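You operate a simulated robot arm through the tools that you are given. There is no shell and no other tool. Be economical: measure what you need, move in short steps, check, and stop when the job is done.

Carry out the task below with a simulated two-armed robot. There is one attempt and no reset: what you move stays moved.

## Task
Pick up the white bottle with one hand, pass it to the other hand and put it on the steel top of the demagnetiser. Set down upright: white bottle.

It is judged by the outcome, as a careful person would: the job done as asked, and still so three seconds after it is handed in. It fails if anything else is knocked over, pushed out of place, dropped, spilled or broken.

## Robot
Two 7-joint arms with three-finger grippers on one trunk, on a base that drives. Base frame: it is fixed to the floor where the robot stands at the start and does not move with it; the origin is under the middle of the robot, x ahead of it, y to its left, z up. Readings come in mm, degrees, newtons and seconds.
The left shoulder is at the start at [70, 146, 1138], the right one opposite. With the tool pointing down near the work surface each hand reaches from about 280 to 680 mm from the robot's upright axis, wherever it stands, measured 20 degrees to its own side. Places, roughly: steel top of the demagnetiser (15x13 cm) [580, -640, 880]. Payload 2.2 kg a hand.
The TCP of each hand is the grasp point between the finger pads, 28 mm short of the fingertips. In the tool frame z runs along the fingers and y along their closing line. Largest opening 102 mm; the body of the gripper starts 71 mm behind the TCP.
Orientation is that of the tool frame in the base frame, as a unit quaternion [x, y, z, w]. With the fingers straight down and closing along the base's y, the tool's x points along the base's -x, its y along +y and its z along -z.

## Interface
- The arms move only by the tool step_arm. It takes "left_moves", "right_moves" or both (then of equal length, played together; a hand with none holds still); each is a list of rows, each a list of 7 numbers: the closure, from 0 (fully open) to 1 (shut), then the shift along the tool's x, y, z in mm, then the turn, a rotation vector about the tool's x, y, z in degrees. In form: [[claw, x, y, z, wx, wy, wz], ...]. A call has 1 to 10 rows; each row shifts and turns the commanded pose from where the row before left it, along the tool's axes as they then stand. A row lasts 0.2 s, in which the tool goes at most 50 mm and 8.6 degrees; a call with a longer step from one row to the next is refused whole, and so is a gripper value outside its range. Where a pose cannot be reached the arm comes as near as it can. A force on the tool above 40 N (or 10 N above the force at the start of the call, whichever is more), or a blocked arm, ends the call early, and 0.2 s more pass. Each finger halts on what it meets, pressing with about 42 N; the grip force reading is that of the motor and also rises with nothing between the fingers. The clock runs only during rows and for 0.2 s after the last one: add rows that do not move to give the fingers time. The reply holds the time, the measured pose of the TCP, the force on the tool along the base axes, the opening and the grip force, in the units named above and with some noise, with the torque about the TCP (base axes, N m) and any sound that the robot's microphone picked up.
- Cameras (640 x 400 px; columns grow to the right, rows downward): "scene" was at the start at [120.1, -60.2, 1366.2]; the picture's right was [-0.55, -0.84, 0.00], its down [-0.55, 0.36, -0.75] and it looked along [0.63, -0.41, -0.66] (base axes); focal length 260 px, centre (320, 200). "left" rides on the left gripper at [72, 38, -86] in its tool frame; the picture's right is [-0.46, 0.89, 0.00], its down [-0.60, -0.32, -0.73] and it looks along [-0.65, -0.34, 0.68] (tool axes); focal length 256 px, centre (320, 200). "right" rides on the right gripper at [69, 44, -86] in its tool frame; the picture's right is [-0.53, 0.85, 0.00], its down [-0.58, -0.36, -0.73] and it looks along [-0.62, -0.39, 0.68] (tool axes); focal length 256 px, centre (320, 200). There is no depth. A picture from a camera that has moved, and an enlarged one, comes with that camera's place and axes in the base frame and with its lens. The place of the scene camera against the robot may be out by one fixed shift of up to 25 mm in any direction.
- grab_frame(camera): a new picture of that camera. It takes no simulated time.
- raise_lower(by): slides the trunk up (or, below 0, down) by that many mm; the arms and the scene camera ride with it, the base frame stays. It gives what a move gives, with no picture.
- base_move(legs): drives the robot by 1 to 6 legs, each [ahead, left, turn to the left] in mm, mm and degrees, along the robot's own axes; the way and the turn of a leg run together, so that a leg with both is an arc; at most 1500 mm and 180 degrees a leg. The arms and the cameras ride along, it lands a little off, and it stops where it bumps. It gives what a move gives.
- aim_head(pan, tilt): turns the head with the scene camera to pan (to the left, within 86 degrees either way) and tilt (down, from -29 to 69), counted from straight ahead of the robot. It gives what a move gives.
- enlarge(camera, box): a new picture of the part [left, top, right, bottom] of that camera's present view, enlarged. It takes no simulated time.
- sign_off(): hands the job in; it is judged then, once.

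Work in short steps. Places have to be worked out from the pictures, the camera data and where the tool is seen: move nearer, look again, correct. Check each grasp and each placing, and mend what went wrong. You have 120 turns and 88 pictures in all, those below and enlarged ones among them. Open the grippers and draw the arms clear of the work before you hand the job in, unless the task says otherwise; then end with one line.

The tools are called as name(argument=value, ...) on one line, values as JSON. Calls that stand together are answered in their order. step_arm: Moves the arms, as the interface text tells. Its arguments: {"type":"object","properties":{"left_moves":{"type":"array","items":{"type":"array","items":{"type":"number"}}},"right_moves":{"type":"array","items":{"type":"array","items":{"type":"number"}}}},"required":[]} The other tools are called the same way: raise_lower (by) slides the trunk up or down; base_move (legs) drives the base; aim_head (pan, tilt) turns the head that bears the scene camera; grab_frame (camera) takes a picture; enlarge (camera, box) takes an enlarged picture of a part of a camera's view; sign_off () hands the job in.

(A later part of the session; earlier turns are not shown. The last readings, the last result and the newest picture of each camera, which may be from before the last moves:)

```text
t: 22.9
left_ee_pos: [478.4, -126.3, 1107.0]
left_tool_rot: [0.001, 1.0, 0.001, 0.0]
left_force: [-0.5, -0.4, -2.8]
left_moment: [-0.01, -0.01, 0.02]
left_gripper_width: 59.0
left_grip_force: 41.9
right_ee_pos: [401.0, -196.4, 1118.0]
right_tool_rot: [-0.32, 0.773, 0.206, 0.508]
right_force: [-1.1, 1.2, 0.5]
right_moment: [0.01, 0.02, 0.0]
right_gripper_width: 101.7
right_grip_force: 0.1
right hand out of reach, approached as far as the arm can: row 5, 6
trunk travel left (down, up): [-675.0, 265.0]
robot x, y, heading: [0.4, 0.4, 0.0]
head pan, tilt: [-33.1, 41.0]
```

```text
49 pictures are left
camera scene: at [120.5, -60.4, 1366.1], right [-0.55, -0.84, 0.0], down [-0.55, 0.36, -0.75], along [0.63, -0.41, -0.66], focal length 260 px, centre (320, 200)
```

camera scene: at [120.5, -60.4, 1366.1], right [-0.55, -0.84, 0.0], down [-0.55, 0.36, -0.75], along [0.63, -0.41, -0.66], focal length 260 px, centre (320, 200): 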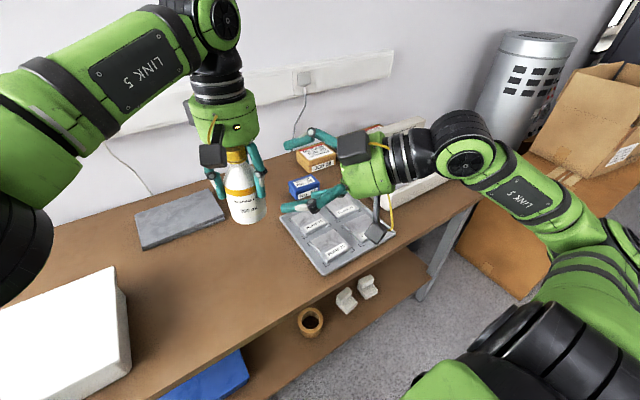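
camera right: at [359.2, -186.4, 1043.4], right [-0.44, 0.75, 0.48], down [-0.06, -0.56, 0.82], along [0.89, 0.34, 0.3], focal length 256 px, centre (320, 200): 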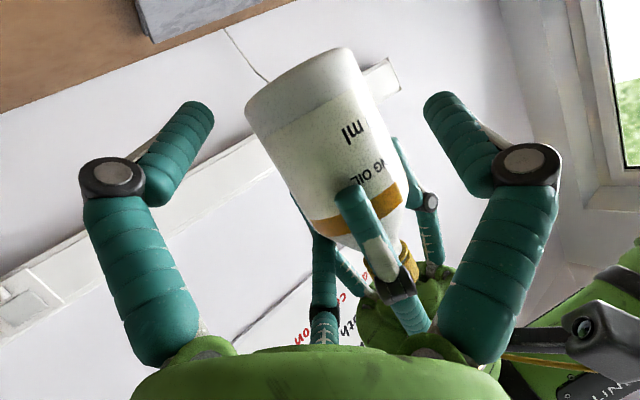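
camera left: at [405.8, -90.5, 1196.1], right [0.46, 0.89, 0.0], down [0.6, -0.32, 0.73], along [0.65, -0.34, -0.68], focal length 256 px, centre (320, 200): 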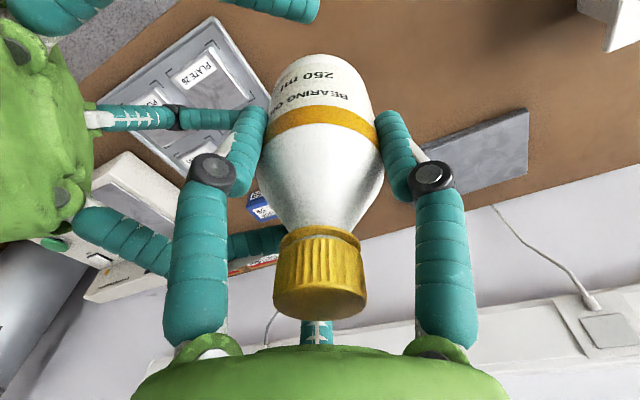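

I'll move the right hand 80 mm further right for room and lower the bottle to just above the table so I can regrip it higher up.

step_arm(right_moves=[[0, 5.8, -14.2, -12.9, 0, 0, 0], [0, 5.8, -14.2, -12.9, 0, 0, 0], [0, 5.8, -14.2, -12.9, 0, 0, 0], [0, 5.8, -14.2, -12.9, 0, 0, 0], [0, 0, 0, 0, 0, 0, 0], [0, 0, 0, 0, 0, 0, 0], [0, 0, 0, 0, 0, 0, 0], [0, 0, 0, 0, 0, 0, 0], [0, 0, 0, 0, 0, 0, 0], [0, 0, 0, 0, 0, 0, 0]], left_moves=[[1, 0, 0, 0, 0, 0, 0], [1, 0, 0, 0, 0, 0, 0], [1, 0, 0, 20, 0, 0, 0], [1, 0, 0, 35, 0, 0, 0], [1, 0, 0, 35, 0, 0, 0], [1, 0, 0, 35, 0, 0, 0], [1, 0, 0, 35, 0, 0, 0], [1, 0, 0, 30, 0, 0, 0], [1, 0, 0, 20, 0, 0, 0], [1, 0, 0, 8, 0, 0, 0]])

grab_frame(camera="scene")

```text
t: 25.1
left_ee_pos: [477.7, -124.5, 888.1]
left_tool_rot: [0.001, 1.0, 0.001, -0.001]
left_force: [0.3, -0.8, -3.7]
left_moment: [-0.02, -0.01, -0.02]
left_gripper_width: 58.7
left_grip_force: 42.3
right_ee_pos: [401.1, -199.4, 1117.3]
right_tool_rot: [-0.319, 0.773, 0.205, 0.509]
right_force: [-0.2, -0.4, 0.6]
right_moment: [0.01, 0.0, -0.01]
right_gripper_width: 102.0
right_grip_force: 0.1
right hand out of reach, approached as far as the arm can: row 1, 2, 3, 4
trunk travel left (down, up): [-675.0, 265.0]
robot x, y, heading: [1.3, 0.2, -0.1]
head pan, tilt: [-33.1, 41.0]
```

```text
48 pictures are left
camera scene: at [120.5, -60.3, 1366.1], right [-0.55, -0.84, 0.0], down [-0.55, 0.36, -0.75], along [0.63, -0.41, -0.66], focal length 260 px, centre (320, 200)
```

scene: 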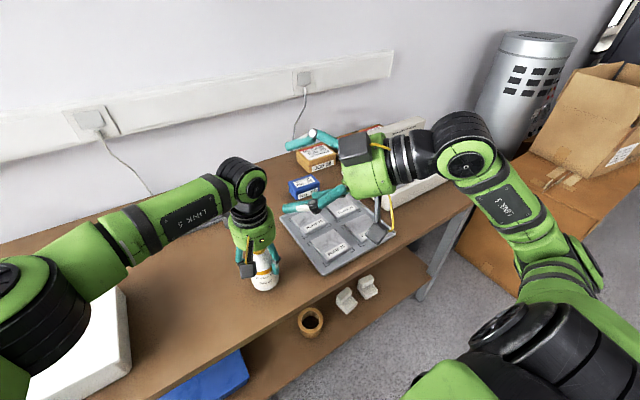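

The right hand couldn't move further but is clear. I'll ease the bottle down the last millimetres until the force shows the table carrying it.

step_arm(left_moves=[[1, 0, 0, 3, 0, 0, 0], [1, 0, 0, 2, 0, 0, 0], [1, 0, 0, 2, 0, 0, 0], [1, 0, 0, 1, 0, 0, 0], [1, 0, 0, 0, 0, 0, 0]])

```text
t: 26.3
left_ee_pos: [478.7, -124.8, 880.1]
left_tool_rot: [0.001, 1.0, 0.001, 0.0]
left_force: [1.1, 0.7, -1.0]
left_moment: [-0.01, -0.05, -0.01]
left_gripper_width: 58.8
left_grip_force: 42.3
right_ee_pos: [401.3, -199.3, 1116.4]
right_tool_rot: [-0.319, 0.773, 0.205, 0.509]
right_force: [0.4, -0.5, -0.2]
right_moment: [0.01, 0.0, -0.02]
right_gripper_width: 101.8
right_grip_force: 0.0
trunk travel left (down, up): [-675.0, 265.0]
robot x, y, heading: [-3.5, -0.2, 0.4]
head pan, tilt: [-33.1, 41.0]
```

The table is taking the weight. I'll release, rise 57 mm straight up to the cap (TCP z 937, 10 mm lower than the failed grip), close and look.

step_arm(left_moves=[[1, 0, 0, 1, 0, 0, 0], [0.3, 0, 0, 0, 0, 0, 0], [0.1, 0, 0, 0, 0, 0, 0], [0.1, 0, 0, 0, 0, 0, 0], [0.1, 0, 0, -20, 0, 0, 0], [0.1, 0, 0, -25, 0, 0, 0], [0.1, 0, 0, -12, 0, 0, 0], [0.1, 0, 0, 0, 0, 0, 0]])

grab_frame(camera="left")

enlarge(camera="scene", box=[210, 190, 310, 300])

```text
t: 28.1
left_ee_pos: [478.2, -125.8, 936.5]
left_tool_rot: [0.001, 1.0, 0.001, -0.001]
left_force: [0.3, -0.4, 0.0]
left_moment: [-0.01, 0.03, -0.02]
left_gripper_width: 91.7
left_grip_force: 0.2
right_ee_pos: [401.0, -199.0, 1116.0]
right_tool_rot: [-0.319, 0.773, 0.204, 0.508]
right_force: [-0.2, 0.4, -0.3]
right_moment: [0.05, -0.01, 0.03]
right_gripper_width: 102.1
right_grip_force: 0.0
trunk travel left (down, up): [-675.0, 265.0]
robot x, y, heading: [-0.8, 2.6, -0.4]
head pan, tilt: [-33.1, 41.0]
```

```text
47 pictures are left
camera left: at [407.0, -88.0, 1023.8], right [0.47, 0.88, 0.0], down [0.61, -0.32, 0.73], along [0.65, -0.34, -0.68], focal length 256 px, centre (320, 200)
```

left: 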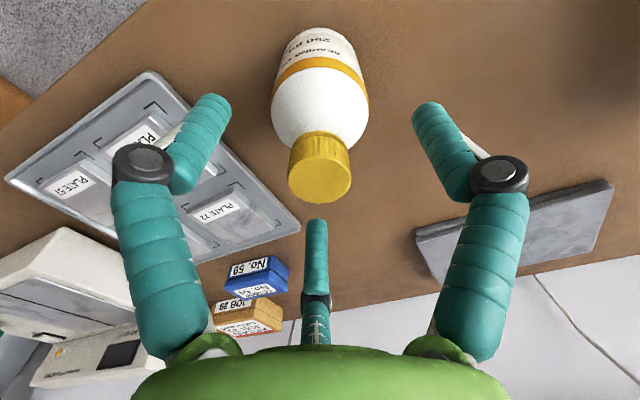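

```text
3.64 times, centred on (260, 245) of scene
camera zoom: at [120.1, -60.2, 1366.2], right [-0.55, -0.84, 0.0], down [-0.55, 0.36, -0.75], along [0.63, -0.41, -0.66], focal length 945 px, centre (538, 36)
```

zoom: 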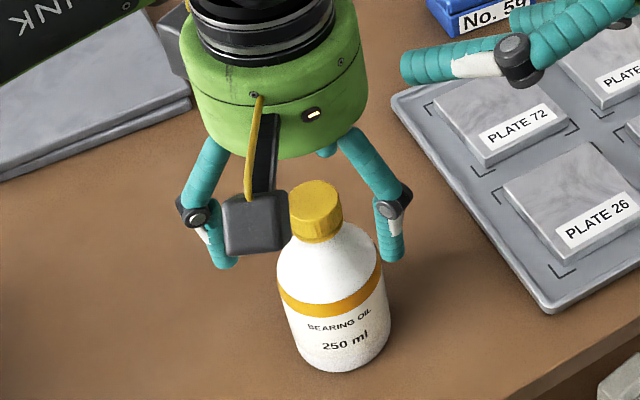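

Upright and centred, with the cap top level with the TCP. Closing on the cap now, then a small trial lift.

step_arm(left_moves=[[0.5, 0, 0, 0, 0, 0, 0], [0.7, 0, 0, 0, 0, 0, 0], [1, 0, 0, 0, 0, 0, 0], [1, 0, 0, 0, 0, 0, 0], [1, 0, 0, 0, 0, 0, 0]])

grab_frame(camera="left")

```text
t: 29.3
left_ee_pos: [479.3, -125.6, 937.0]
left_tool_rot: [0.0, 1.0, 0.001, -0.001]
left_force: [-0.6, -0.6, 0.4]
left_moment: [0.01, 0.01, -0.02]
left_gripper_width: 25.9
left_grip_force: 42.0
right_ee_pos: [401.5, -199.0, 1116.8]
right_tool_rot: [-0.319, 0.773, 0.205, 0.509]
right_force: [-0.3, 0.1, 0.4]
right_moment: [0.01, -0.03, 0.0]
right_gripper_width: 101.9
right_grip_force: 0.0
trunk travel left (down, up): [-675.0, 265.0]
robot x, y, heading: [-3.2, -2.7, -0.4]
head pan, tilt: [-33.1, 41.0]
```

```text
45 pictures are left
camera left: at [406.8, -88.1, 1023.7], right [0.47, 0.88, 0.0], down [0.6, -0.32, 0.73], along [0.65, -0.34, -0.68], focal length 256 px, centre (320, 200)
```

left: 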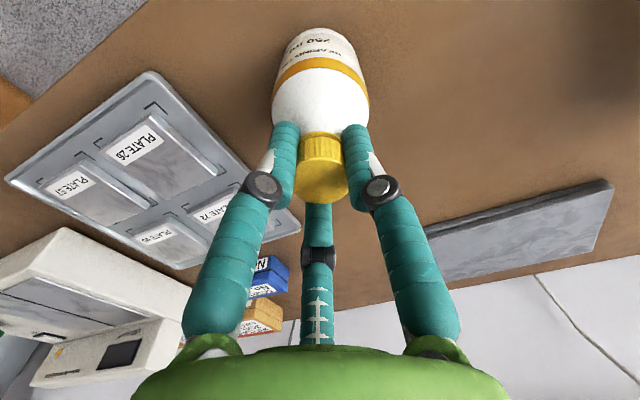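

Width 25.9 mm at 42 N with no push on the shoulder. Slow trial lift of 15 mm.

step_arm(left_moves=[[1, 0, 0, -2, 0, 0, 0], [1, 0, 0, -3, 0, 0, 0], [1, 0, 0, -5, 0, 0, 0], [1, 0, 0, -5, 0, 0, 0], [1, 0, 0, 0, 0, 0, 0], [1, 0, 0, 0, 0, 0, 0]])

enlarge(camera="scene", box=[210, 190, 310, 300])

```text
t: 30.7
left_ee_pos: [478.2, -125.8, 951.6]
left_tool_rot: [0.001, 1.0, 0.001, -0.001]
left_force: [-0.7, 0.2, -2.9]
left_moment: [-0.01, -0.02, -0.01]
left_gripper_width: 25.7
left_grip_force: 42.3
right_ee_pos: [401.2, -198.8, 1115.2]
right_tool_rot: [-0.319, 0.773, 0.205, 0.509]
right_force: [0.6, -1.0, 0.5]
right_moment: [-0.01, 0.0, 0.0]
right_gripper_width: 102.1
right_grip_force: 0.0
trunk travel left (down, up): [-675.0, 265.0]
robot x, y, heading: [-1.3, 1.4, 0.1]
head pan, tilt: [-33.1, 41.0]
```

```text
3.64 times, centred on (260, 245) of scene
camera zoom: at [120.4, -60.3, 1366.1], right [-0.55, -0.84, 0.0], down [-0.55, 0.36, -0.75], along [0.63, -0.41, -0.66], focal length 945 px, centre (538, 36)
```

zoom: 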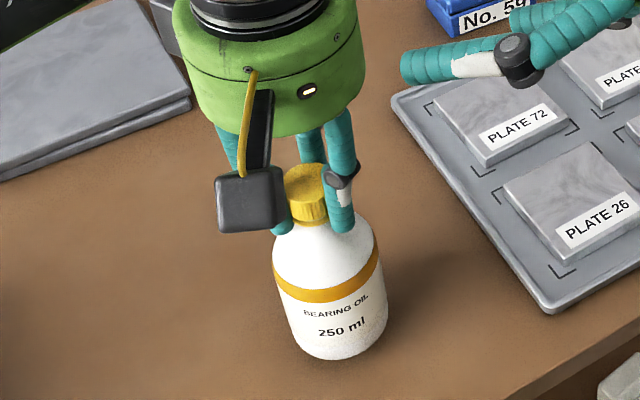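

The cap grip holds with the full weight on it. I'll raise it gently by 210 mm to the passing height.

step_arm(left_moves=[[1, 0, 0, -10, 0, 0, 0], [1, 0, 0, -20, 0, 0, 0], [1, 0, 0, -25, 0, 0, 0], [1, 0, 0, -28, 0, 0, 0], [1, 0, 0, -28, 0, 0, 0], [1, 0, 0, -28, 0, 0, 0], [1, 0, 0, -28, 0, 0, 0], [1, 0, 0, -23, 0, 0, 0], [1, 0, 0, -15, 0, 0, 0], [1, 0, 0, -5, 0, 0, 0]])

grab_frame(camera="right")

enlarge(camera="scene", box=[180, 60, 440, 260])

```text
t: 32.9
left_ee_pos: [477.6, -120.0, 1160.9]
left_tool_rot: [-0.002, 1.0, -0.002, -0.003]
left_force: [0.4, 0.1, -3.0]
left_moment: [0.02, 0.0, 0.02]
left_gripper_width: 25.5
left_grip_force: 41.4
left hand out of reach, approached as far as the arm can: row 10
right_ee_pos: [401.8, -198.3, 1115.6]
right_tool_rot: [-0.319, 0.773, 0.205, 0.508]
right_force: [-0.3, 0.0, 0.0]
right_moment: [0.0, 0.02, 0.01]
right_gripper_width: 102.0
right_grip_force: 0.0
trunk travel left (down, up): [-675.0, 265.0]
robot x, y, heading: [3.2, -0.9, -0.1]
head pan, tilt: [-33.1, 41.0]
```

```text
43 pictures are left
camera right: at [294.8, -242.4, 1085.7], right [-0.44, 0.75, 0.48], down [-0.06, -0.56, 0.82], along [0.89, 0.34, 0.3], focal length 256 px, centre (320, 200)
```

right: 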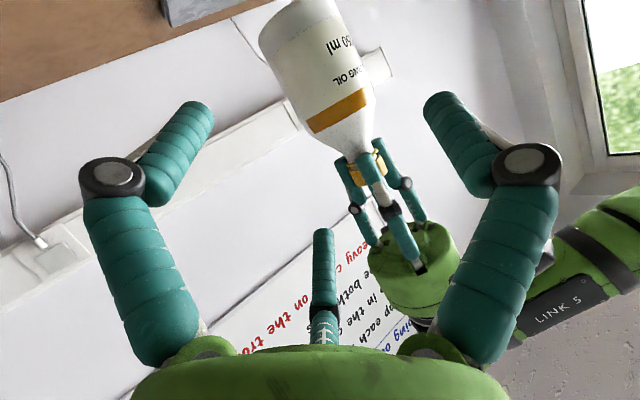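

```text
2.00 times, centred on (310, 160) of scene
camera zoom: at [120.7, -59.8, 1366.1], right [-0.55, -0.84, 0.0], down [-0.55, 0.36, -0.75], along [0.63, -0.41, -0.66], focal length 520 px, centre (340, 280)
```

zoom: 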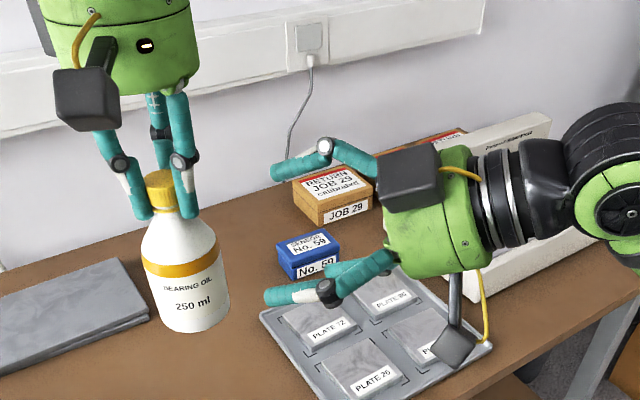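

The cap hold is stable and the bottle base is near z 1029, well below the left fingers. I'll shift the right hand so the bottle sits in the gap between its single finger and finger pair, then advance 75 mm and look.

step_arm(right_moves=[[0, -2, -3, 12, 0, 0, 0], [0, -2, -3, 12, 0, 0, 0], [0, -1.5, 0, 17, 0, 0, 0], [0, 0, 0, 17, 0, 0, 0], [0, 0, 0, 17, 0, 0, 0], [0, 0, 0, 0, 0, 0, 0]])

grab_frame(camera="right")

enlarge(camera="scene", box=[180, 60, 440, 260])

```text
t: 34.3
left_ee_pos: [477.6, -121.4, 1162.5]
left_tool_rot: [-0.002, 1.0, -0.003, 0.0]
left_force: [0.1, 0.0, -2.3]
left_moment: [0.01, 0.01, -0.02]
left_gripper_width: 25.9
left_grip_force: 41.9
right_ee_pos: [457.4, -152.7, 1092.8]
right_tool_rot: [-0.318, 0.772, 0.204, 0.51]
right_force: [0.0, 0.6, 0.2]
right_moment: [0.03, -0.01, -0.01]
right_gripper_width: 102.0
right_grip_force: 0.2
trunk travel left (down, up): [-675.0, 265.0]
robot x, y, heading: [-2.9, -0.2, -0.3]
head pan, tilt: [-33.1, 41.0]
```

```text
41 pictures are left
camera right: at [350.0, -197.1, 1060.7], right [-0.44, 0.75, 0.48], down [-0.06, -0.56, 0.82], along [0.89, 0.33, 0.3], focal length 256 px, centre (320, 200)
```

right: 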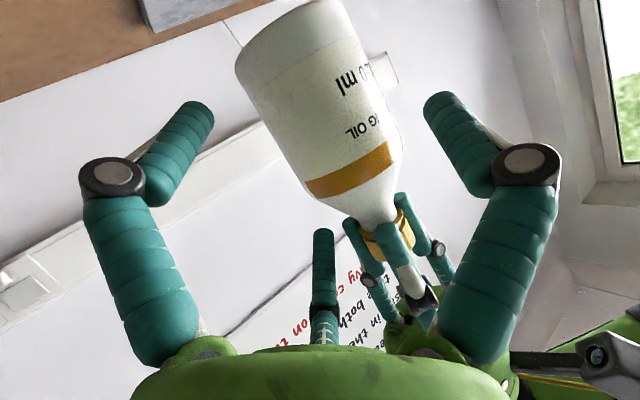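

```text
2.00 times, centred on (310, 160) of scene
camera zoom: at [120.0, -60.5, 1366.2], right [-0.55, -0.84, 0.0], down [-0.55, 0.36, -0.75], along [0.63, -0.41, -0.66], focal length 520 px, centre (340, 280)
```

zoom: 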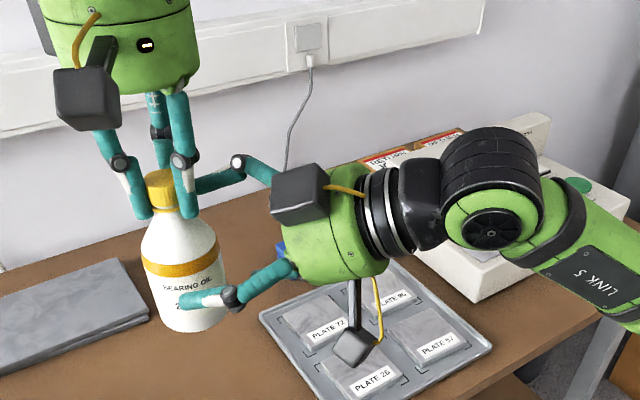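

The upper right finger would pass close to the left fingertips. I'll drop the right hand about 9 mm and shift 4 mm sideways first, then advance beneath them.

step_arm(right_moves=[[0, 5, -2, 0, 0, 0, 0], [0, 5, -2, 0, 0, 0, 0], [0, 0, 0, 8, 0, 0, 0], [0, 0, 0, 8, 0, 0, 0], [0, 0, 0, 8, 0, 0, 0], [0, 0, 0, 0, 0, 0, 0]])

grab_frame(camera="right")

enlarge(camera="scene", box=[180, 90, 330, 240])

```text
t: 35.7
left_ee_pos: [478.0, -120.6, 1162.8]
left_tool_rot: [-0.002, 1.0, -0.002, 0.0]
left_force: [-1.2, 0.3, -2.3]
left_moment: [0.04, -0.01, -0.02]
left_gripper_width: 25.4
left_grip_force: 41.8
right_ee_pos: [472.1, -144.3, 1072.7]
right_tool_rot: [-0.319, 0.773, 0.205, 0.509]
right_force: [0.1, 0.1, 0.4]
right_moment: [-0.01, 0.01, 0.0]
right_gripper_width: 102.1
right_grip_force: 0.1
trunk travel left (down, up): [-675.0, 265.0]
robot x, y, heading: [2.7, 1.6, 0.3]
head pan, tilt: [-33.1, 41.0]
```

```text
39 pictures are left
camera right: at [365.8, -187.7, 1041.7], right [-0.44, 0.75, 0.48], down [-0.06, -0.56, 0.82], along [0.89, 0.34, 0.3], focal length 256 px, centre (320, 200)
```

right: 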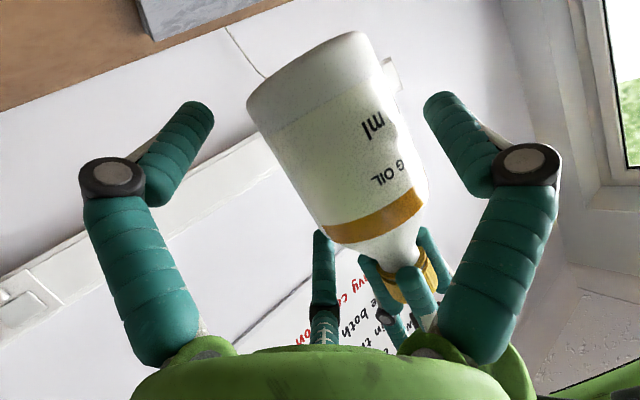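

```text
2.67 times, centred on (255, 165) of scene
camera zoom: at [120.4, -60.3, 1366.1], right [-0.55, -0.84, 0.0], down [-0.55, 0.36, -0.75], along [0.63, -0.41, -0.66], focal length 693 px, centre (493, 293)
```

zoom: 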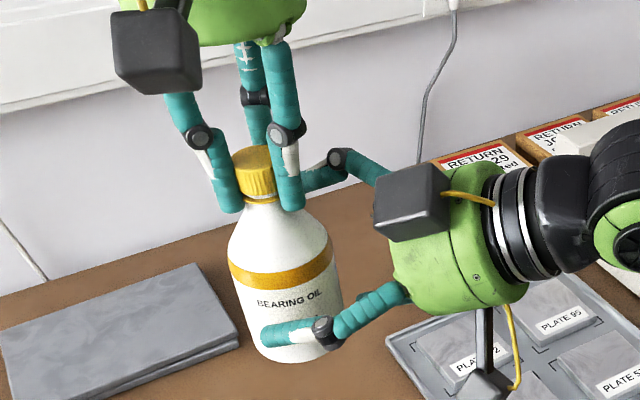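

No contact so far. I'll advance the last 16 mm and rise 8 mm so the bottle is deep between the fingers.

step_arm(right_moves=[[0, 0, 0, 8, 0, 0, 0], [0, 0, 0, 8, 0, 0, 0], [0, -4, 0, 1.5, 0, 0, 0], [0, -4, 0, 1.5, 0, 0, 0], [0, 0, 0, 0, 0, 0, 0]])

grab_frame(camera="right")

grab_frame(camera="left")

```text
t: 36.9
left_ee_pos: [477.5, -121.0, 1161.2]
left_tool_rot: [-0.001, 1.0, -0.001, -0.002]
left_force: [-1.0, -0.2, -3.0]
left_moment: [0.01, -0.02, -0.02]
left_gripper_width: 25.5
left_grip_force: 42.0
right_ee_pos: [486.7, -128.1, 1071.9]
right_tool_rot: [-0.319, 0.773, 0.204, 0.509]
right_force: [0.5, 0.5, -0.5]
right_moment: [0.01, 0.04, -0.02]
right_gripper_width: 102.2
right_grip_force: 0.1
trunk travel left (down, up): [-675.0, 265.0]
robot x, y, heading: [-0.2, -0.6, 0.1]
head pan, tilt: [-33.1, 41.0]
```

```text
37 pictures are left
camera right: at [380.4, -173.2, 1041.1], right [-0.44, 0.75, 0.48], down [-0.06, -0.56, 0.82], along [0.89, 0.33, 0.3], focal length 256 px, centre (320, 200)
```

right: 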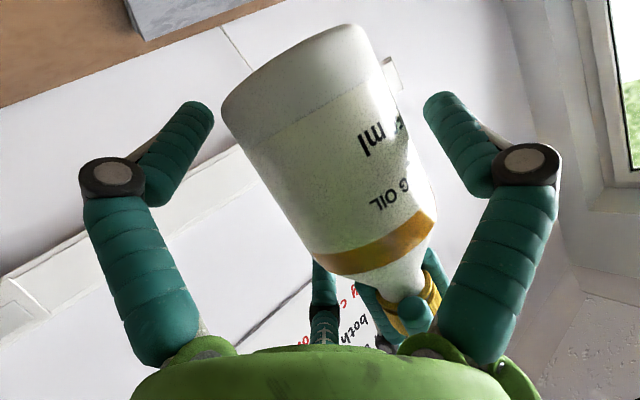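

```text
36 pictures are left
camera left: at [406.4, -84.2, 1248.5], right [0.46, 0.89, 0.0], down [0.61, -0.31, 0.73], along [0.65, -0.34, -0.68], focal length 256 px, centre (320, 200)
```

left: 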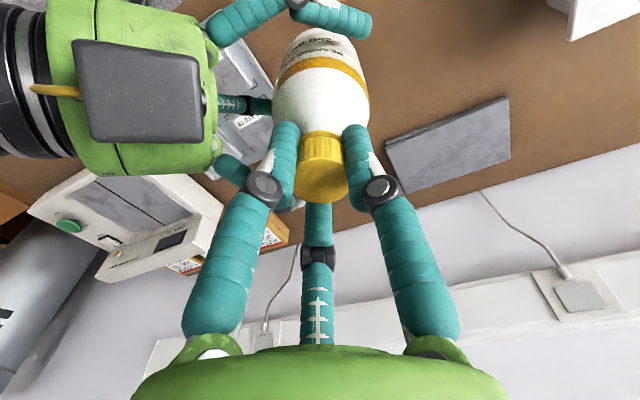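

The bottle is at the grasp depth with no contact. I'll close the right hand in small steps and watch the forces to see which finger meets it first.

step_arm(right_moves=[[0.08, 0, 0, 0, 0, 0, 0], [0.13, 0, 0, 0, 0, 0, 0], [0.17, 0, 0, 0, 0, 0, 0], [0.2, 0, 0, 0, 0, 0, 0], [0.22, 0, 0, 0, 0, 0, 0], [0.22, 0, 0, 0, 0, 0, 0]])

grab_frame(camera="right")

```text
t: 38.3
left_ee_pos: [478.5, -121.1, 1161.6]
left_tool_rot: [-0.002, 1.0, -0.002, 0.0]
left_force: [3.8, 0.0, -0.8]
left_moment: [0.24, 0.1, 0.02]
left_gripper_width: 25.3
left_grip_force: 42.5
right_ee_pos: [487.8, -129.8, 1072.1]
right_tool_rot: [-0.319, 0.773, 0.204, 0.509]
right_force: [-4.4, 1.3, -0.5]
right_moment: [-0.32, -0.52, 0.04]
right_gripper_width: 83.6
right_grip_force: 42.1
trunk travel left (down, up): [-675.0, 265.0]
robot x, y, heading: [-4.7, 2.8, -0.0]
head pan, tilt: [-33.1, 41.0]
```

```text
35 pictures are left
camera right: at [380.0, -173.0, 1040.9], right [-0.45, 0.75, 0.48], down [-0.06, -0.56, 0.82], along [0.89, 0.34, 0.3], focal length 256 px, centre (320, 200)
```

right: 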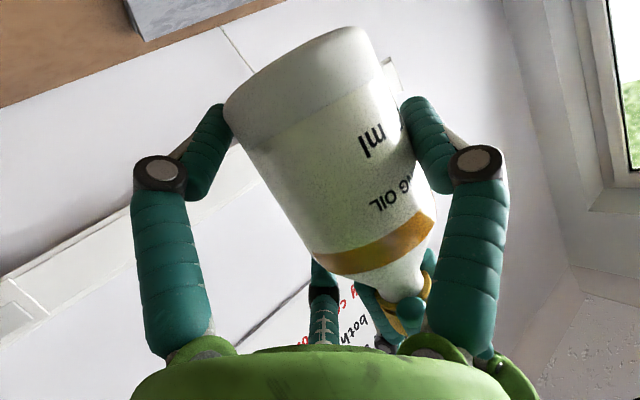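

The right fingers clamp at 83.6 mm, so all three are real, but they sit too low: the lower finger is at the base edge and the thumb is off the body. I'll open, back off 35 mm and turn the left hand about the bottle axis so its fingers leave a gap for the right thumb.

step_arm(right_moves=[[0.1, 0, 0, 0, 0, 0, 0], [0, 0, 0, 0, 0, 0, 0], [0, 0, 0, -15, 0, 0, 0], [0, 0, 0, -20, 0, 0, 0], [0, 0, 0, 0, 0, 0, 0], [0, 0, 0, 0, 0, 0, 0], [0, 0, 0, 0, 0, 0, 0], [0, 0, 0, 0, 0, 0, 0], [0, 0, 0, 0, 0, 0, 0], [0, 0, 0, 0, 0, 0, 0]], left_moves=[[1, 0, 0, 0, 0, 0, 0], [1, 0, 0, 0, 0, 0, 0], [1, 0, 0, 0, 0, 0, 0], [1, 0, 0, 0, 0, 0, 0], [1, 0, 0, 0, 0, 0, -7], [1, 0, 0, 0, 0, 0, -7], [1, 0, 0, 0, 0, 0, -7], [1, 0, 0, 0, 0, 0, -7], [1, 0, 0, 0, 0, 0, -7], [1, 0, 0, 0, 0, 0, -7]])

enlarge(camera="scene", box=[180, 60, 380, 240])

grab_frame(camera="right")

```text
t: 40.5
left_ee_pos: [477.5, -122.5, 1161.7]
left_tool_rot: [-0.361, 0.933, -0.001, -0.002]
left_force: [-0.3, -0.5, -2.1]
left_moment: [-0.05, 0.02, -0.01]
left_gripper_width: 25.4
left_grip_force: 41.8
right_ee_pos: [462.7, -150.9, 1086.9]
right_tool_rot: [-0.319, 0.773, 0.204, 0.509]
right_force: [1.1, 0.5, 0.2]
right_moment: [0.03, 0.0, -0.01]
right_gripper_width: 101.9
right_grip_force: 0.1
trunk travel left (down, up): [-675.0, 265.0]
robot x, y, heading: [1.1, 2.1, 0.0]
head pan, tilt: [-33.1, 41.0]
```

```text
2.22 times, centred on (280, 150) of scene
camera zoom: at [120.4, -60.3, 1366.1], right [-0.55, -0.84, 0.0], down [-0.55, 0.36, -0.75], along [0.63, -0.41, -0.66], focal length 577 px, centre (409, 311)
```

zoom: 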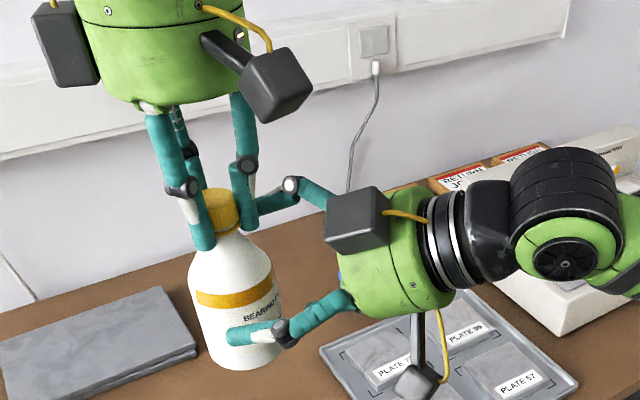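

```text
33 pictures are left
camera right: at [356.6, -195.2, 1055.0], right [-0.44, 0.75, 0.48], down [-0.06, -0.56, 0.82], along [0.89, 0.34, 0.3], focal length 256 px, centre (320, 200)
```

right: 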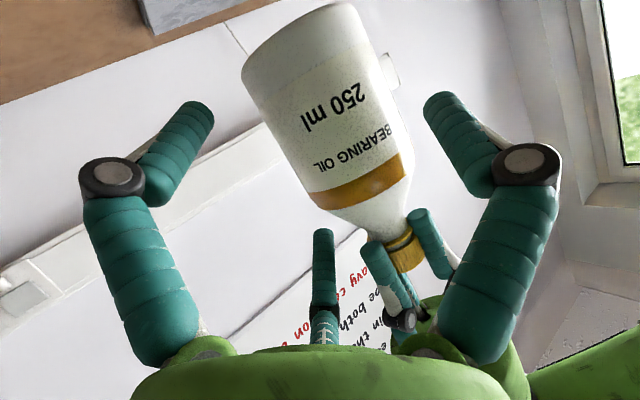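

The left hand has turned and the bottle hangs upright. I'll roll the right hand 7°, then slide it in level at about 55 mm above the base so lower finger, single finger and thumb can all bear on the bottle.

step_arm(right_moves=[[0, 0, 0, 0, 0, 0, -3.5], [0, 0, 0, 0, 0, 0, -3.5], [0, -3.1, 0.2, 7, 0, 0, 0], [0, -3.1, 0.1, 7, 0, 0, 0], [0, -3.1, 0.1, 7, 0, 0, 0], [0, -3.1, 0.1, 7, 0, 0, 0], [0, 0, 0, 0, 0, 0, 0]])

grab_frame(camera="right")

enlarge(camera="scene", box=[180, 60, 380, 240])

```text
t: 42.1
left_ee_pos: [478.5, -121.7, 1162.0]
left_tool_rot: [-0.359, 0.933, 0.0, 0.0]
left_force: [0.2, 0.2, -2.8]
left_moment: [-0.05, 0.02, -0.02]
left_gripper_width: 25.7
left_grip_force: 42.2
right_ee_pos: [484.4, -127.3, 1086.4]
right_tool_rot: [-0.366, 0.752, 0.173, 0.52]
right_force: [0.3, 0.0, 0.0]
right_moment: [0.03, 0.01, 0.02]
right_gripper_width: 102.0
right_grip_force: 0.0
trunk travel left (down, up): [-675.0, 265.0]
robot x, y, heading: [-1.7, -1.4, -0.2]
head pan, tilt: [-33.1, 41.0]
```

```text
32 pictures are left
camera right: at [382.1, -180.4, 1051.1], right [-0.52, 0.77, 0.38], down [-0.1, -0.5, 0.86], along [0.85, 0.4, 0.34], focal length 256 px, centre (320, 200)
```

right: 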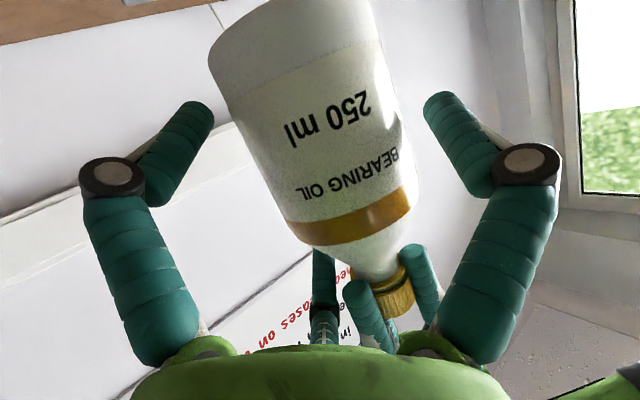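

```text
2.22 times, centred on (280, 150) of scene
camera zoom: at [120.2, -60.5, 1366.1], right [-0.55, -0.84, 0.0], down [-0.55, 0.36, -0.75], along [0.63, -0.41, -0.66], focal length 577 px, centre (409, 311)
```

zoom: 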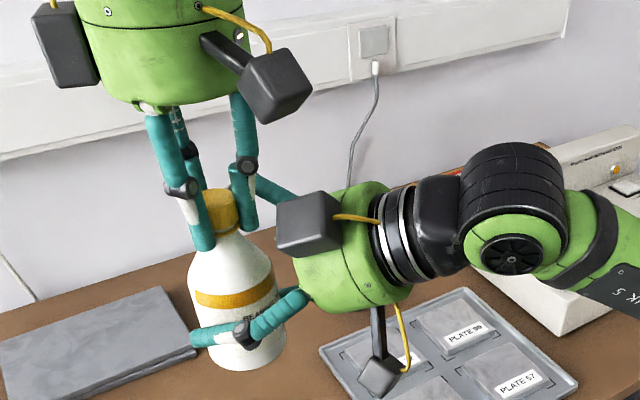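

In position with no contact and the thumb beside the shoulder. Closing gradually.

step_arm(right_moves=[[0.1, 0, 0, 0, 0, 0, 0], [0.16, 0, 0, 0, 0, 0, 0], [0.2, 0, 0, 0, 0, 0, 0], [0.24, 0, 0, 0, 0, 0, 0], [0.28, 0, 0, 0, 0, 0, 0], [0.32, 0, 0, 0, 0, 0, 0], [0.32, 0, 0, 0, 0, 0, 0]])

grab_frame(camera="right")

enlarge(camera="scene", box=[180, 60, 380, 240])

```text
t: 43.7
left_ee_pos: [478.7, -121.4, 1161.4]
left_tool_rot: [-0.36, 0.933, 0.0, 0.0]
left_force: [12.5, -3.5, -3.8]
left_moment: [0.04, -0.14, 0.0]
left_gripper_width: 25.4
left_grip_force: 41.7
right_ee_pos: [483.3, -128.3, 1086.6]
right_tool_rot: [-0.368, 0.751, 0.174, 0.52]
right_force: [-12.6, 3.5, 0.7]
right_moment: [-0.29, -0.82, 0.07]
right_gripper_width: 76.4
right_grip_force: 41.8
trunk travel left (down, up): [-675.0, 265.0]
robot x, y, heading: [-1.0, 0.1, -0.1]
head pan, tilt: [-33.1, 41.0]
```

```text
30 pictures are left
camera right: at [381.7, -179.9, 1051.2], right [-0.52, 0.76, 0.38], down [-0.1, -0.5, 0.86], along [0.85, 0.41, 0.34], focal length 256 px, centre (320, 200)
```

right: 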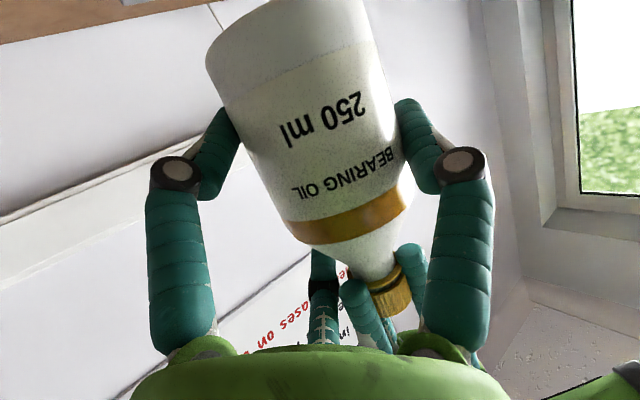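

```text
2.22 times, centred on (280, 150) of scene
camera zoom: at [120.4, -60.3, 1366.1], right [-0.55, -0.84, 0.0], down [-0.55, 0.36, -0.75], along [0.63, -0.41, -0.66], focal length 577 px, centre (409, 311)
```

zoom: 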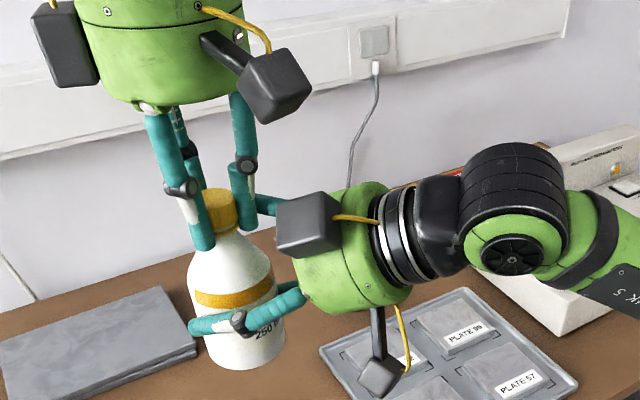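

Clamped at 76.4 mm with 42 N of grip, but the hands push on each other with about 13 N. I'll shift the right hand 2 mm along its y to relieve that, then check.

step_arm(right_moves=[[0.5, 0, 1, 0, 0, 0, 0], [1, 0, 1, 0, 0, 0, 0], [1, 0, 0, 0, 0, 0, 0], [1, 0, 0, 0, 0, 0, 0]])

```text
t: 44.7
left_ee_pos: [479.1, -121.1, 1161.5]
left_tool_rot: [-0.36, 0.933, 0.0, -0.001]
left_force: [10.9, 0.5, -3.5]
left_moment: [0.14, -0.1, 0.0]
left_gripper_width: 25.5
left_grip_force: 42.3
right_ee_pos: [481.3, -127.9, 1085.4]
right_tool_rot: [-0.365, 0.752, 0.173, 0.521]
right_force: [-11.0, -0.4, 1.7]
right_moment: [-0.08, -0.69, 0.08]
right_gripper_width: 76.6
right_grip_force: 41.4
trunk travel left (down, up): [-675.0, 265.0]
robot x, y, heading: [-0.5, 0.9, -0.1]
head pan, tilt: [-33.1, 41.0]
```

The force dropped a little and has turned. I'll shift another 2 mm in y and back 2 mm.

step_arm(right_moves=[[1, 0, 1, -1, 0, 0, 0], [1, 0, 1, -1, 0, 0, 0], [1, 0, 0, 0, 0, 0, 0], [1, 0, 0, 0, 0, 0, 0]])

grab_frame(camera="right")

```text
t: 45.7
left_ee_pos: [475.9, -122.7, 1161.4]
left_tool_rot: [-0.359, 0.934, 0.0, -0.004]
left_force: [-6.0, -4.5, -1.6]
left_moment: [0.1, 0.47, 0.01]
left_gripper_width: 25.5
left_grip_force: 42.1
right_ee_pos: [479.4, -128.0, 1086.9]
right_tool_rot: [-0.366, 0.752, 0.172, 0.52]
right_force: [6.9, 4.1, 0.5]
right_moment: [-0.48, 0.0, -0.07]
right_gripper_width: 75.8
right_grip_force: 41.3
trunk travel left (down, up): [-675.0, 265.0]
robot x, y, heading: [0.0, -2.3, -0.2]
head pan, tilt: [-33.1, 41.0]
```

```text
28 pictures are left
camera right: at [378.6, -179.5, 1051.3], right [-0.51, 0.77, 0.38], down [-0.1, -0.5, 0.86], along [0.85, 0.4, 0.34], focal length 256 px, centre (320, 200)
```

right: 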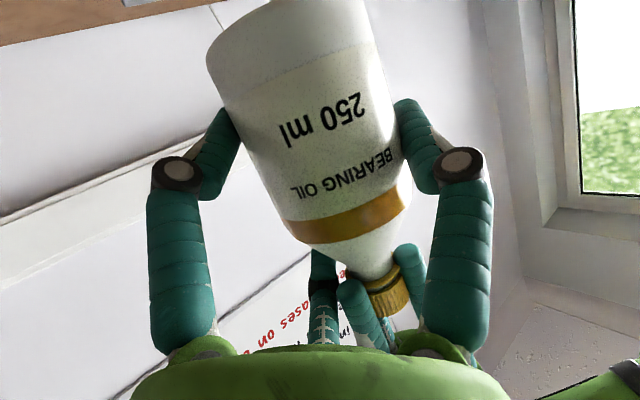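

Overshot slightly, so I'll go forward 1 mm to balance, then open the left hand only a little (to about 45 mm) and watch.

step_arm(right_moves=[[1, 0, -0.2, 1, 0, 0, 0], [1, 0, 0, 0, 0, 0, 0], [1, 0, 0, 0, 0, 0, 0], [1, 0, 0, 0, 0, 0, 0], [1, 0, 0, 0, 0, 0, 0], [1, 0, 0, 0, 0, 0, 0], [1, 0, 0, 0, 0, 0, 0]], left_moves=[[1, 0, 0, 0, 0, 0, 0], [1, 0, 0, 0, 0, 0, 0], [0.72, 0, 0, 0, 0, 0, 0], [0.68, 0, 0, 0, 0, 0, 0], [0.62, 0, 0, 0, 0, 0, 0], [0.56, 0, 0, 0, 0, 0, 0], [0.56, 0, 0, 0, 0, 0, 0]])

grab_frame(camera="right")

enlarge(camera="scene", box=[180, 60, 380, 240])

```text
t: 47.3
left_ee_pos: [477.1, -122.5, 1161.9]
left_tool_rot: [-0.36, 0.933, 0.001, -0.002]
left_force: [-3.5, 8.1, -2.0]
left_moment: [0.13, 0.12, -0.09]
left_gripper_width: 42.5
left_grip_force: 0.2
right_ee_pos: [479.9, -128.3, 1087.2]
right_tool_rot: [-0.366, 0.752, 0.173, 0.52]
right_force: [3.7, -6.5, 0.2]
right_moment: [0.39, 0.11, 0.12]
right_gripper_width: 75.0
right_grip_force: 42.3
trunk travel left (down, up): [-675.0, 265.0]
robot x, y, heading: [-0.7, 1.2, -0.0]
head pan, tilt: [-33.1, 41.0]
```

```text
27 pictures are left
camera right: at [379.2, -178.9, 1051.3], right [-0.51, 0.77, 0.38], down [-0.1, -0.5, 0.86], along [0.85, 0.4, 0.34], focal length 256 px, centre (320, 200)
```

right: 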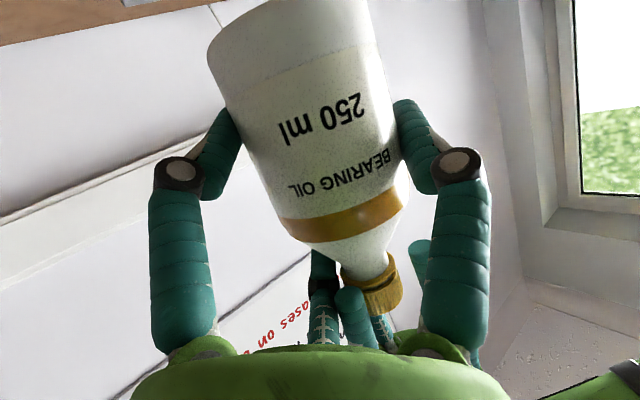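

```text
2.22 times, centred on (280, 150) of scene
camera zoom: at [120.4, -60.3, 1366.1], right [-0.55, -0.84, 0.0], down [-0.55, 0.36, -0.75], along [0.63, -0.41, -0.66], focal length 577 px, centre (409, 311)
```

zoom: 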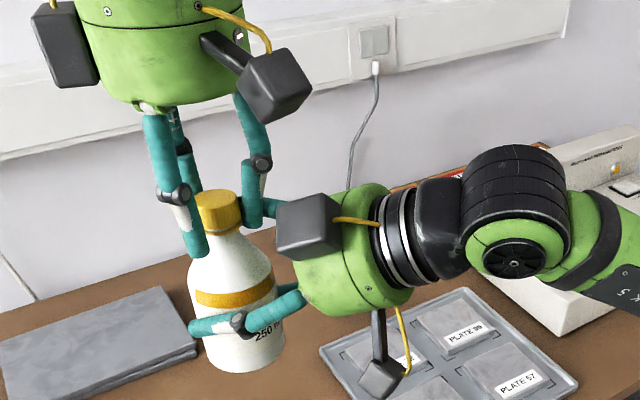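

The bottle stays in the right hand with a slight lean onto the thumb. An 8 N contact remains between an opened left finger and the right thumb, so I won't open further and will lift the left hand straight up slowly.

step_arm(left_moves=[[0.58, 0, 0, -3, 0, 0, 0], [0.58, 0, 0, -5, 0, 0, 0], [0.58, 0, 0, -7, 0, 0, 0], [0.58, 0, 0, -8, 0, 0, 0], [0.58, 0, 0, -10, 0, 0, 0], [0.58, 0, 0, -12, 0, 0, 0], [0.58, 0, 0, 0, 0, 0, 0]])

enlarge(camera="scene", box=[180, 60, 380, 240])

```text
t: 48.9
left_ee_pos: [474.5, -101.4, 1196.5]
left_tool_rot: [-0.367, 0.93, -0.002, -0.008]
left_force: [0.8, 0.1, 0.5]
left_moment: [0.0, 0.01, 0.0]
left_gripper_width: 42.7
left_grip_force: 0.1
left hand out of reach, approached as far as the arm can: row 2, 4, 5, 6
right_ee_pos: [481.0, -127.4, 1084.3]
right_tool_rot: [-0.366, 0.752, 0.174, 0.521]
right_force: [-0.5, -0.3, 0.2]
right_moment: [0.01, -0.02, -0.02]
right_gripper_width: 74.5
right_grip_force: 42.2
trunk travel left (down, up): [-675.0, 265.0]
robot x, y, heading: [1.1, 1.6, 0.0]
head pan, tilt: [-33.1, 41.0]
```

```text
2.22 times, centred on (280, 150) of scene
camera zoom: at [120.6, -60.4, 1366.1], right [-0.55, -0.84, 0.0], down [-0.55, 0.36, -0.75], along [0.63, -0.41, -0.66], focal length 577 px, centre (409, 311)
```

zoom: 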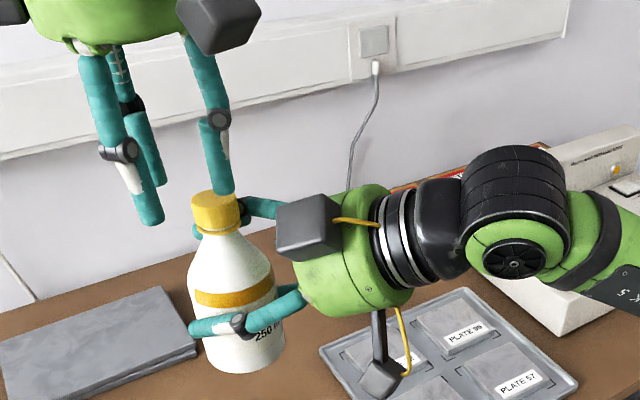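

Left is clear of the cap and the bottle stays in the right hand at 74.5 mm and 42 N. I'll move the left hand away to the left.

step_arm(left_moves=[[0.58, -7, 7.5, 0, 0, 0, 0], [0.58, -15, 15, 0, 0, 0, 0], [0.58, -20.4, 21.9, 0, 0, 0, 0], [0.58, -20.4, 21.9, 0, 0, 0, 0], [0.3, -20.4, 21.9, 0, 0, 0, 0], [0, -20.4, 21.9, 0, 0, 0, 0], [0, -20.4, 21.9, 0, 0, 0, 0]])

grab_frame(camera="scene")

grab_frame(camera="right")

```text
t: 50.5
left_ee_pos: [471.1, 73.8, 1199.4]
left_tool_rot: [-0.356, 0.934, 0.0, -0.002]
left_force: [-0.1, 0.5, -0.3]
left_moment: [-0.02, -0.03, -0.02]
left_gripper_width: 101.7
left_grip_force: 0.0
right_ee_pos: [481.2, -124.9, 1086.8]
right_tool_rot: [-0.367, 0.751, 0.173, 0.52]
right_force: [0.4, 0.4, 0.5]
right_moment: [-0.01, 0.01, -0.02]
right_gripper_width: 74.1
right_grip_force: 43.1
trunk travel left (down, up): [-675.0, 265.0]
robot x, y, heading: [-2.2, 0.8, 0.1]
head pan, tilt: [-33.1, 41.0]
```

```text
24 pictures are left
camera scene: at [120.2, -58.4, 1366.2], right [-0.55, -0.84, 0.0], down [-0.55, 0.36, -0.75], along [0.63, -0.41, -0.66], focal length 260 px, centre (320, 200)
```

scene: 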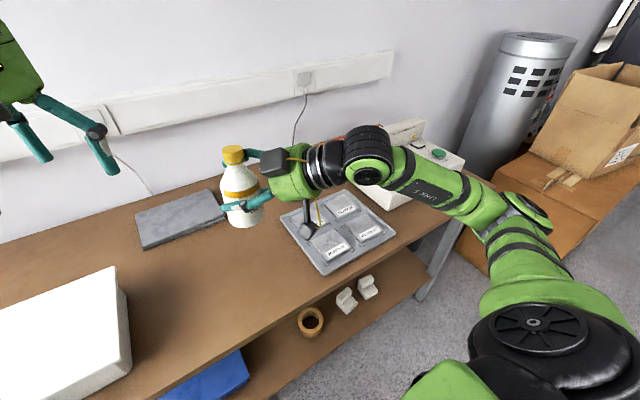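

```text
23 pictures are left
camera right: at [378.6, -177.1, 1051.6], right [-0.52, 0.77, 0.38], down [-0.1, -0.5, 0.86], along [0.85, 0.4, 0.34], focal length 256 px, centre (320, 200)
```

right: 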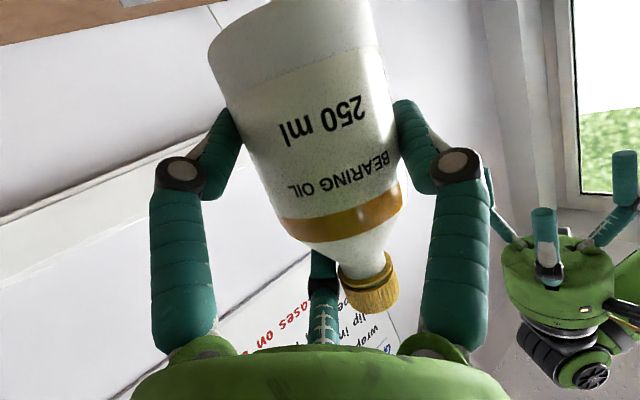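

The right hand holds the bottle alone, with the cap leaning slightly toward its thumb. Everything on the table is far below it, so I'll drive the base 250 mm to the right first and check the hold.

base_move(legs=[[0, -250, 0]])

grab_frame(camera="scene")

```text
t: 52.3
left_ee_pos: [470.0, -175.8, 1199.0]
left_tool_rot: [-0.358, 0.934, 0.0, -0.001]
left_force: [0.1, -0.6, -0.1]
left_moment: [-0.01, -0.01, -0.01]
left_gripper_width: 102.0
left_grip_force: 0.1
right_ee_pos: [481.6, -376.4, 1086.5]
right_tool_rot: [-0.366, 0.751, 0.174, 0.521]
right_force: [-0.5, 0.3, 0.0]
right_moment: [0.0, -0.03, 0.0]
right_gripper_width: 73.6
right_grip_force: 41.8
trunk travel left (down, up): [-675.0, 265.0]
robot x, y, heading: [-1.5, -245.8, 0.3]
head pan, tilt: [-33.1, 41.0]
```

```text
22 pictures are left
camera scene: at [120.7, -308.7, 1366.2], right [-0.54, -0.84, 0.0], down [-0.55, 0.36, -0.75], along [0.63, -0.41, -0.66], focal length 260 px, centre (320, 200)
```

scene: 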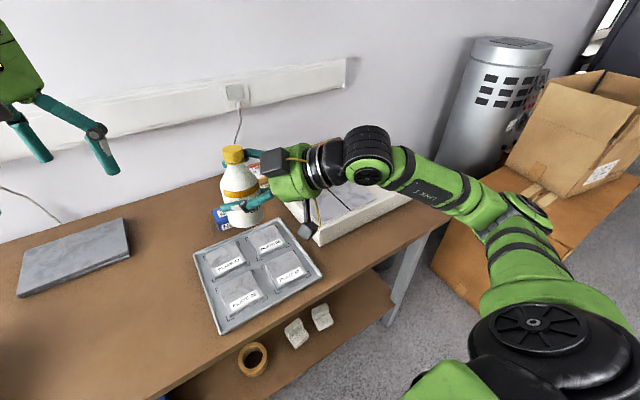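

Steady. I'll drive another 265 mm right so the hand faces the plate.

base_move(legs=[[0, -265, 0]])

aim_head(pan=-20, tilt=45)

grab_frame(camera="scene")

grab_frame(camera="left")

```text
t: 54.2
left_ee_pos: [473.5, -440.2, 1200.5]
left_tool_rot: [-0.36, 0.933, 0.001, -0.001]
left_force: [0.3, -0.4, 0.0]
left_moment: [-0.01, 0.01, -0.01]
left_gripper_width: 102.0
left_grip_force: 0.1
right_ee_pos: [481.3, -639.7, 1086.3]
right_tool_rot: [-0.366, 0.752, 0.173, 0.52]
right_force: [0.0, 0.3, 0.5]
right_moment: [-0.01, 0.03, 0.02]
right_gripper_width: 73.8
right_grip_force: 41.7
trunk travel left (down, up): [-675.0, 265.0]
robot x, y, heading: [2.4, -512.9, 0.4]
head pan, tilt: [-33.1, 41.0]
```

```text
t: 55.0
left_ee_pos: [472.2, -440.3, 1199.4]
left_tool_rot: [-0.359, 0.933, 0.002, 0.0]
left_force: [-0.6, 1.0, 0.2]
left_moment: [0.0, 0.04, 0.01]
left_gripper_width: 102.2
left_grip_force: 0.1
right_ee_pos: [481.0, -640.8, 1086.0]
right_tool_rot: [-0.366, 0.752, 0.174, 0.52]
right_force: [-0.3, 0.6, -0.7]
right_moment: [-0.02, 0.02, -0.02]
right_gripper_width: 73.7
right_grip_force: 42.4
trunk travel left (down, up): [-675.0, 265.0]
robot x, y, heading: [3.4, -515.4, 0.1]
head pan, tilt: [-20.0, 45.0]
```

```text
21 pictures are left
camera scene: at [126.9, -557.0, 1360.4], right [-0.34, -0.94, 0.0], down [-0.66, 0.24, -0.71], along [0.66, -0.24, -0.71], focal length 260 px, centre (320, 200)
```

scene: 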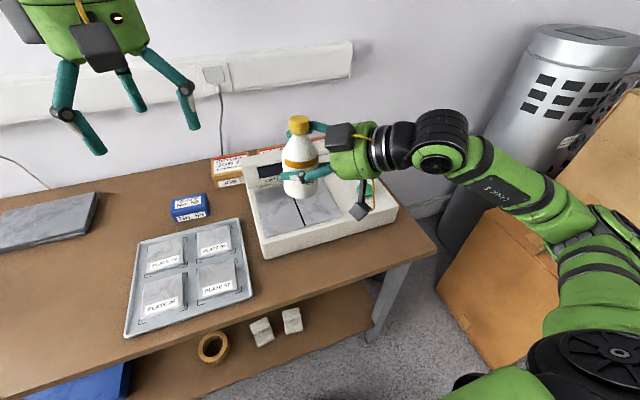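

```text
20 pictures are left
camera left: at [394.1, -462.1, 1287.1], right [-0.25, 0.97, 0.0], down [0.66, 0.17, 0.73], along [0.71, 0.18, -0.68], focal length 256 px, centre (320, 200)
```

left: 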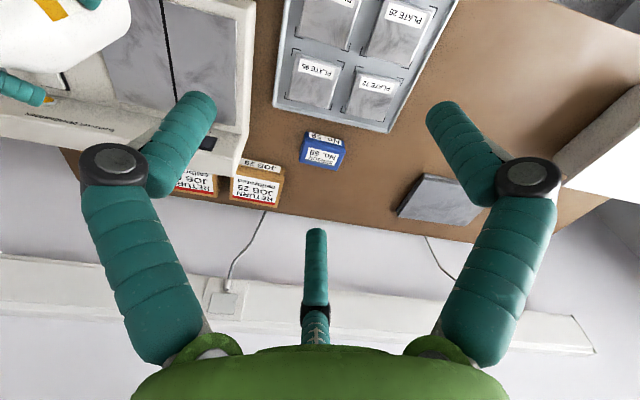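

The arm is beside the plate at a safe height. I'll enlarge the scene to measure the plate corners and the bottle's lean.

enlarge(camera="scene", box=[230, 105, 420, 270])

enlarge(camera="left", box=[0, 0, 260, 160])

```text
2.42 times, centred on (325, 188) of scene
camera zoom: at [126.9, -557.0, 1360.4], right [-0.34, -0.94, 0.0], down [-0.66, 0.24, -0.71], along [0.66, -0.24, -0.71], focal length 630 px, centre (308, 230)
```

zoom: 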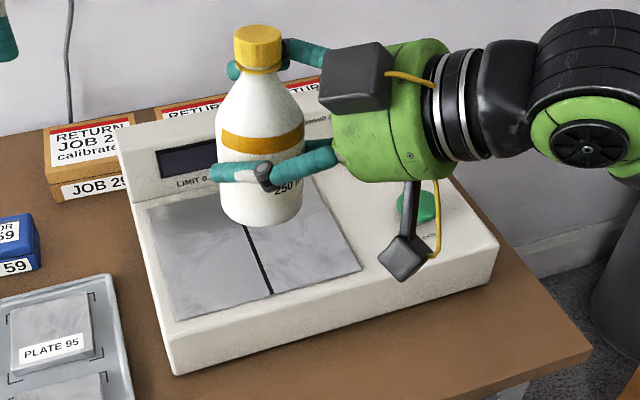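

```text
2.46 times, centred on (130, 80) of left
camera zoom: at [394.1, -462.1, 1287.1], right [-0.25, 0.97, 0.0], down [0.66, 0.17, 0.73], along [0.71, 0.18, -0.68], focal length 630 px, centre (788, 495)
```

zoom: 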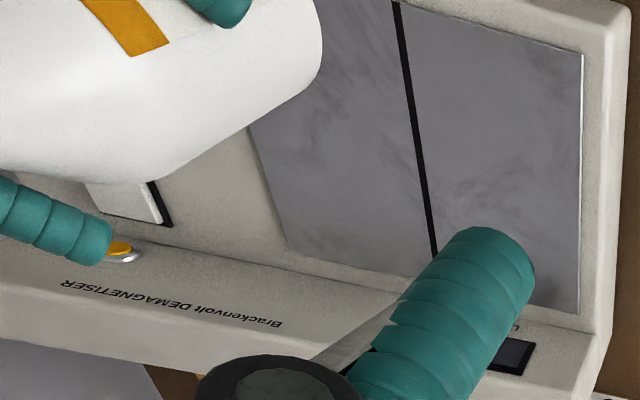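

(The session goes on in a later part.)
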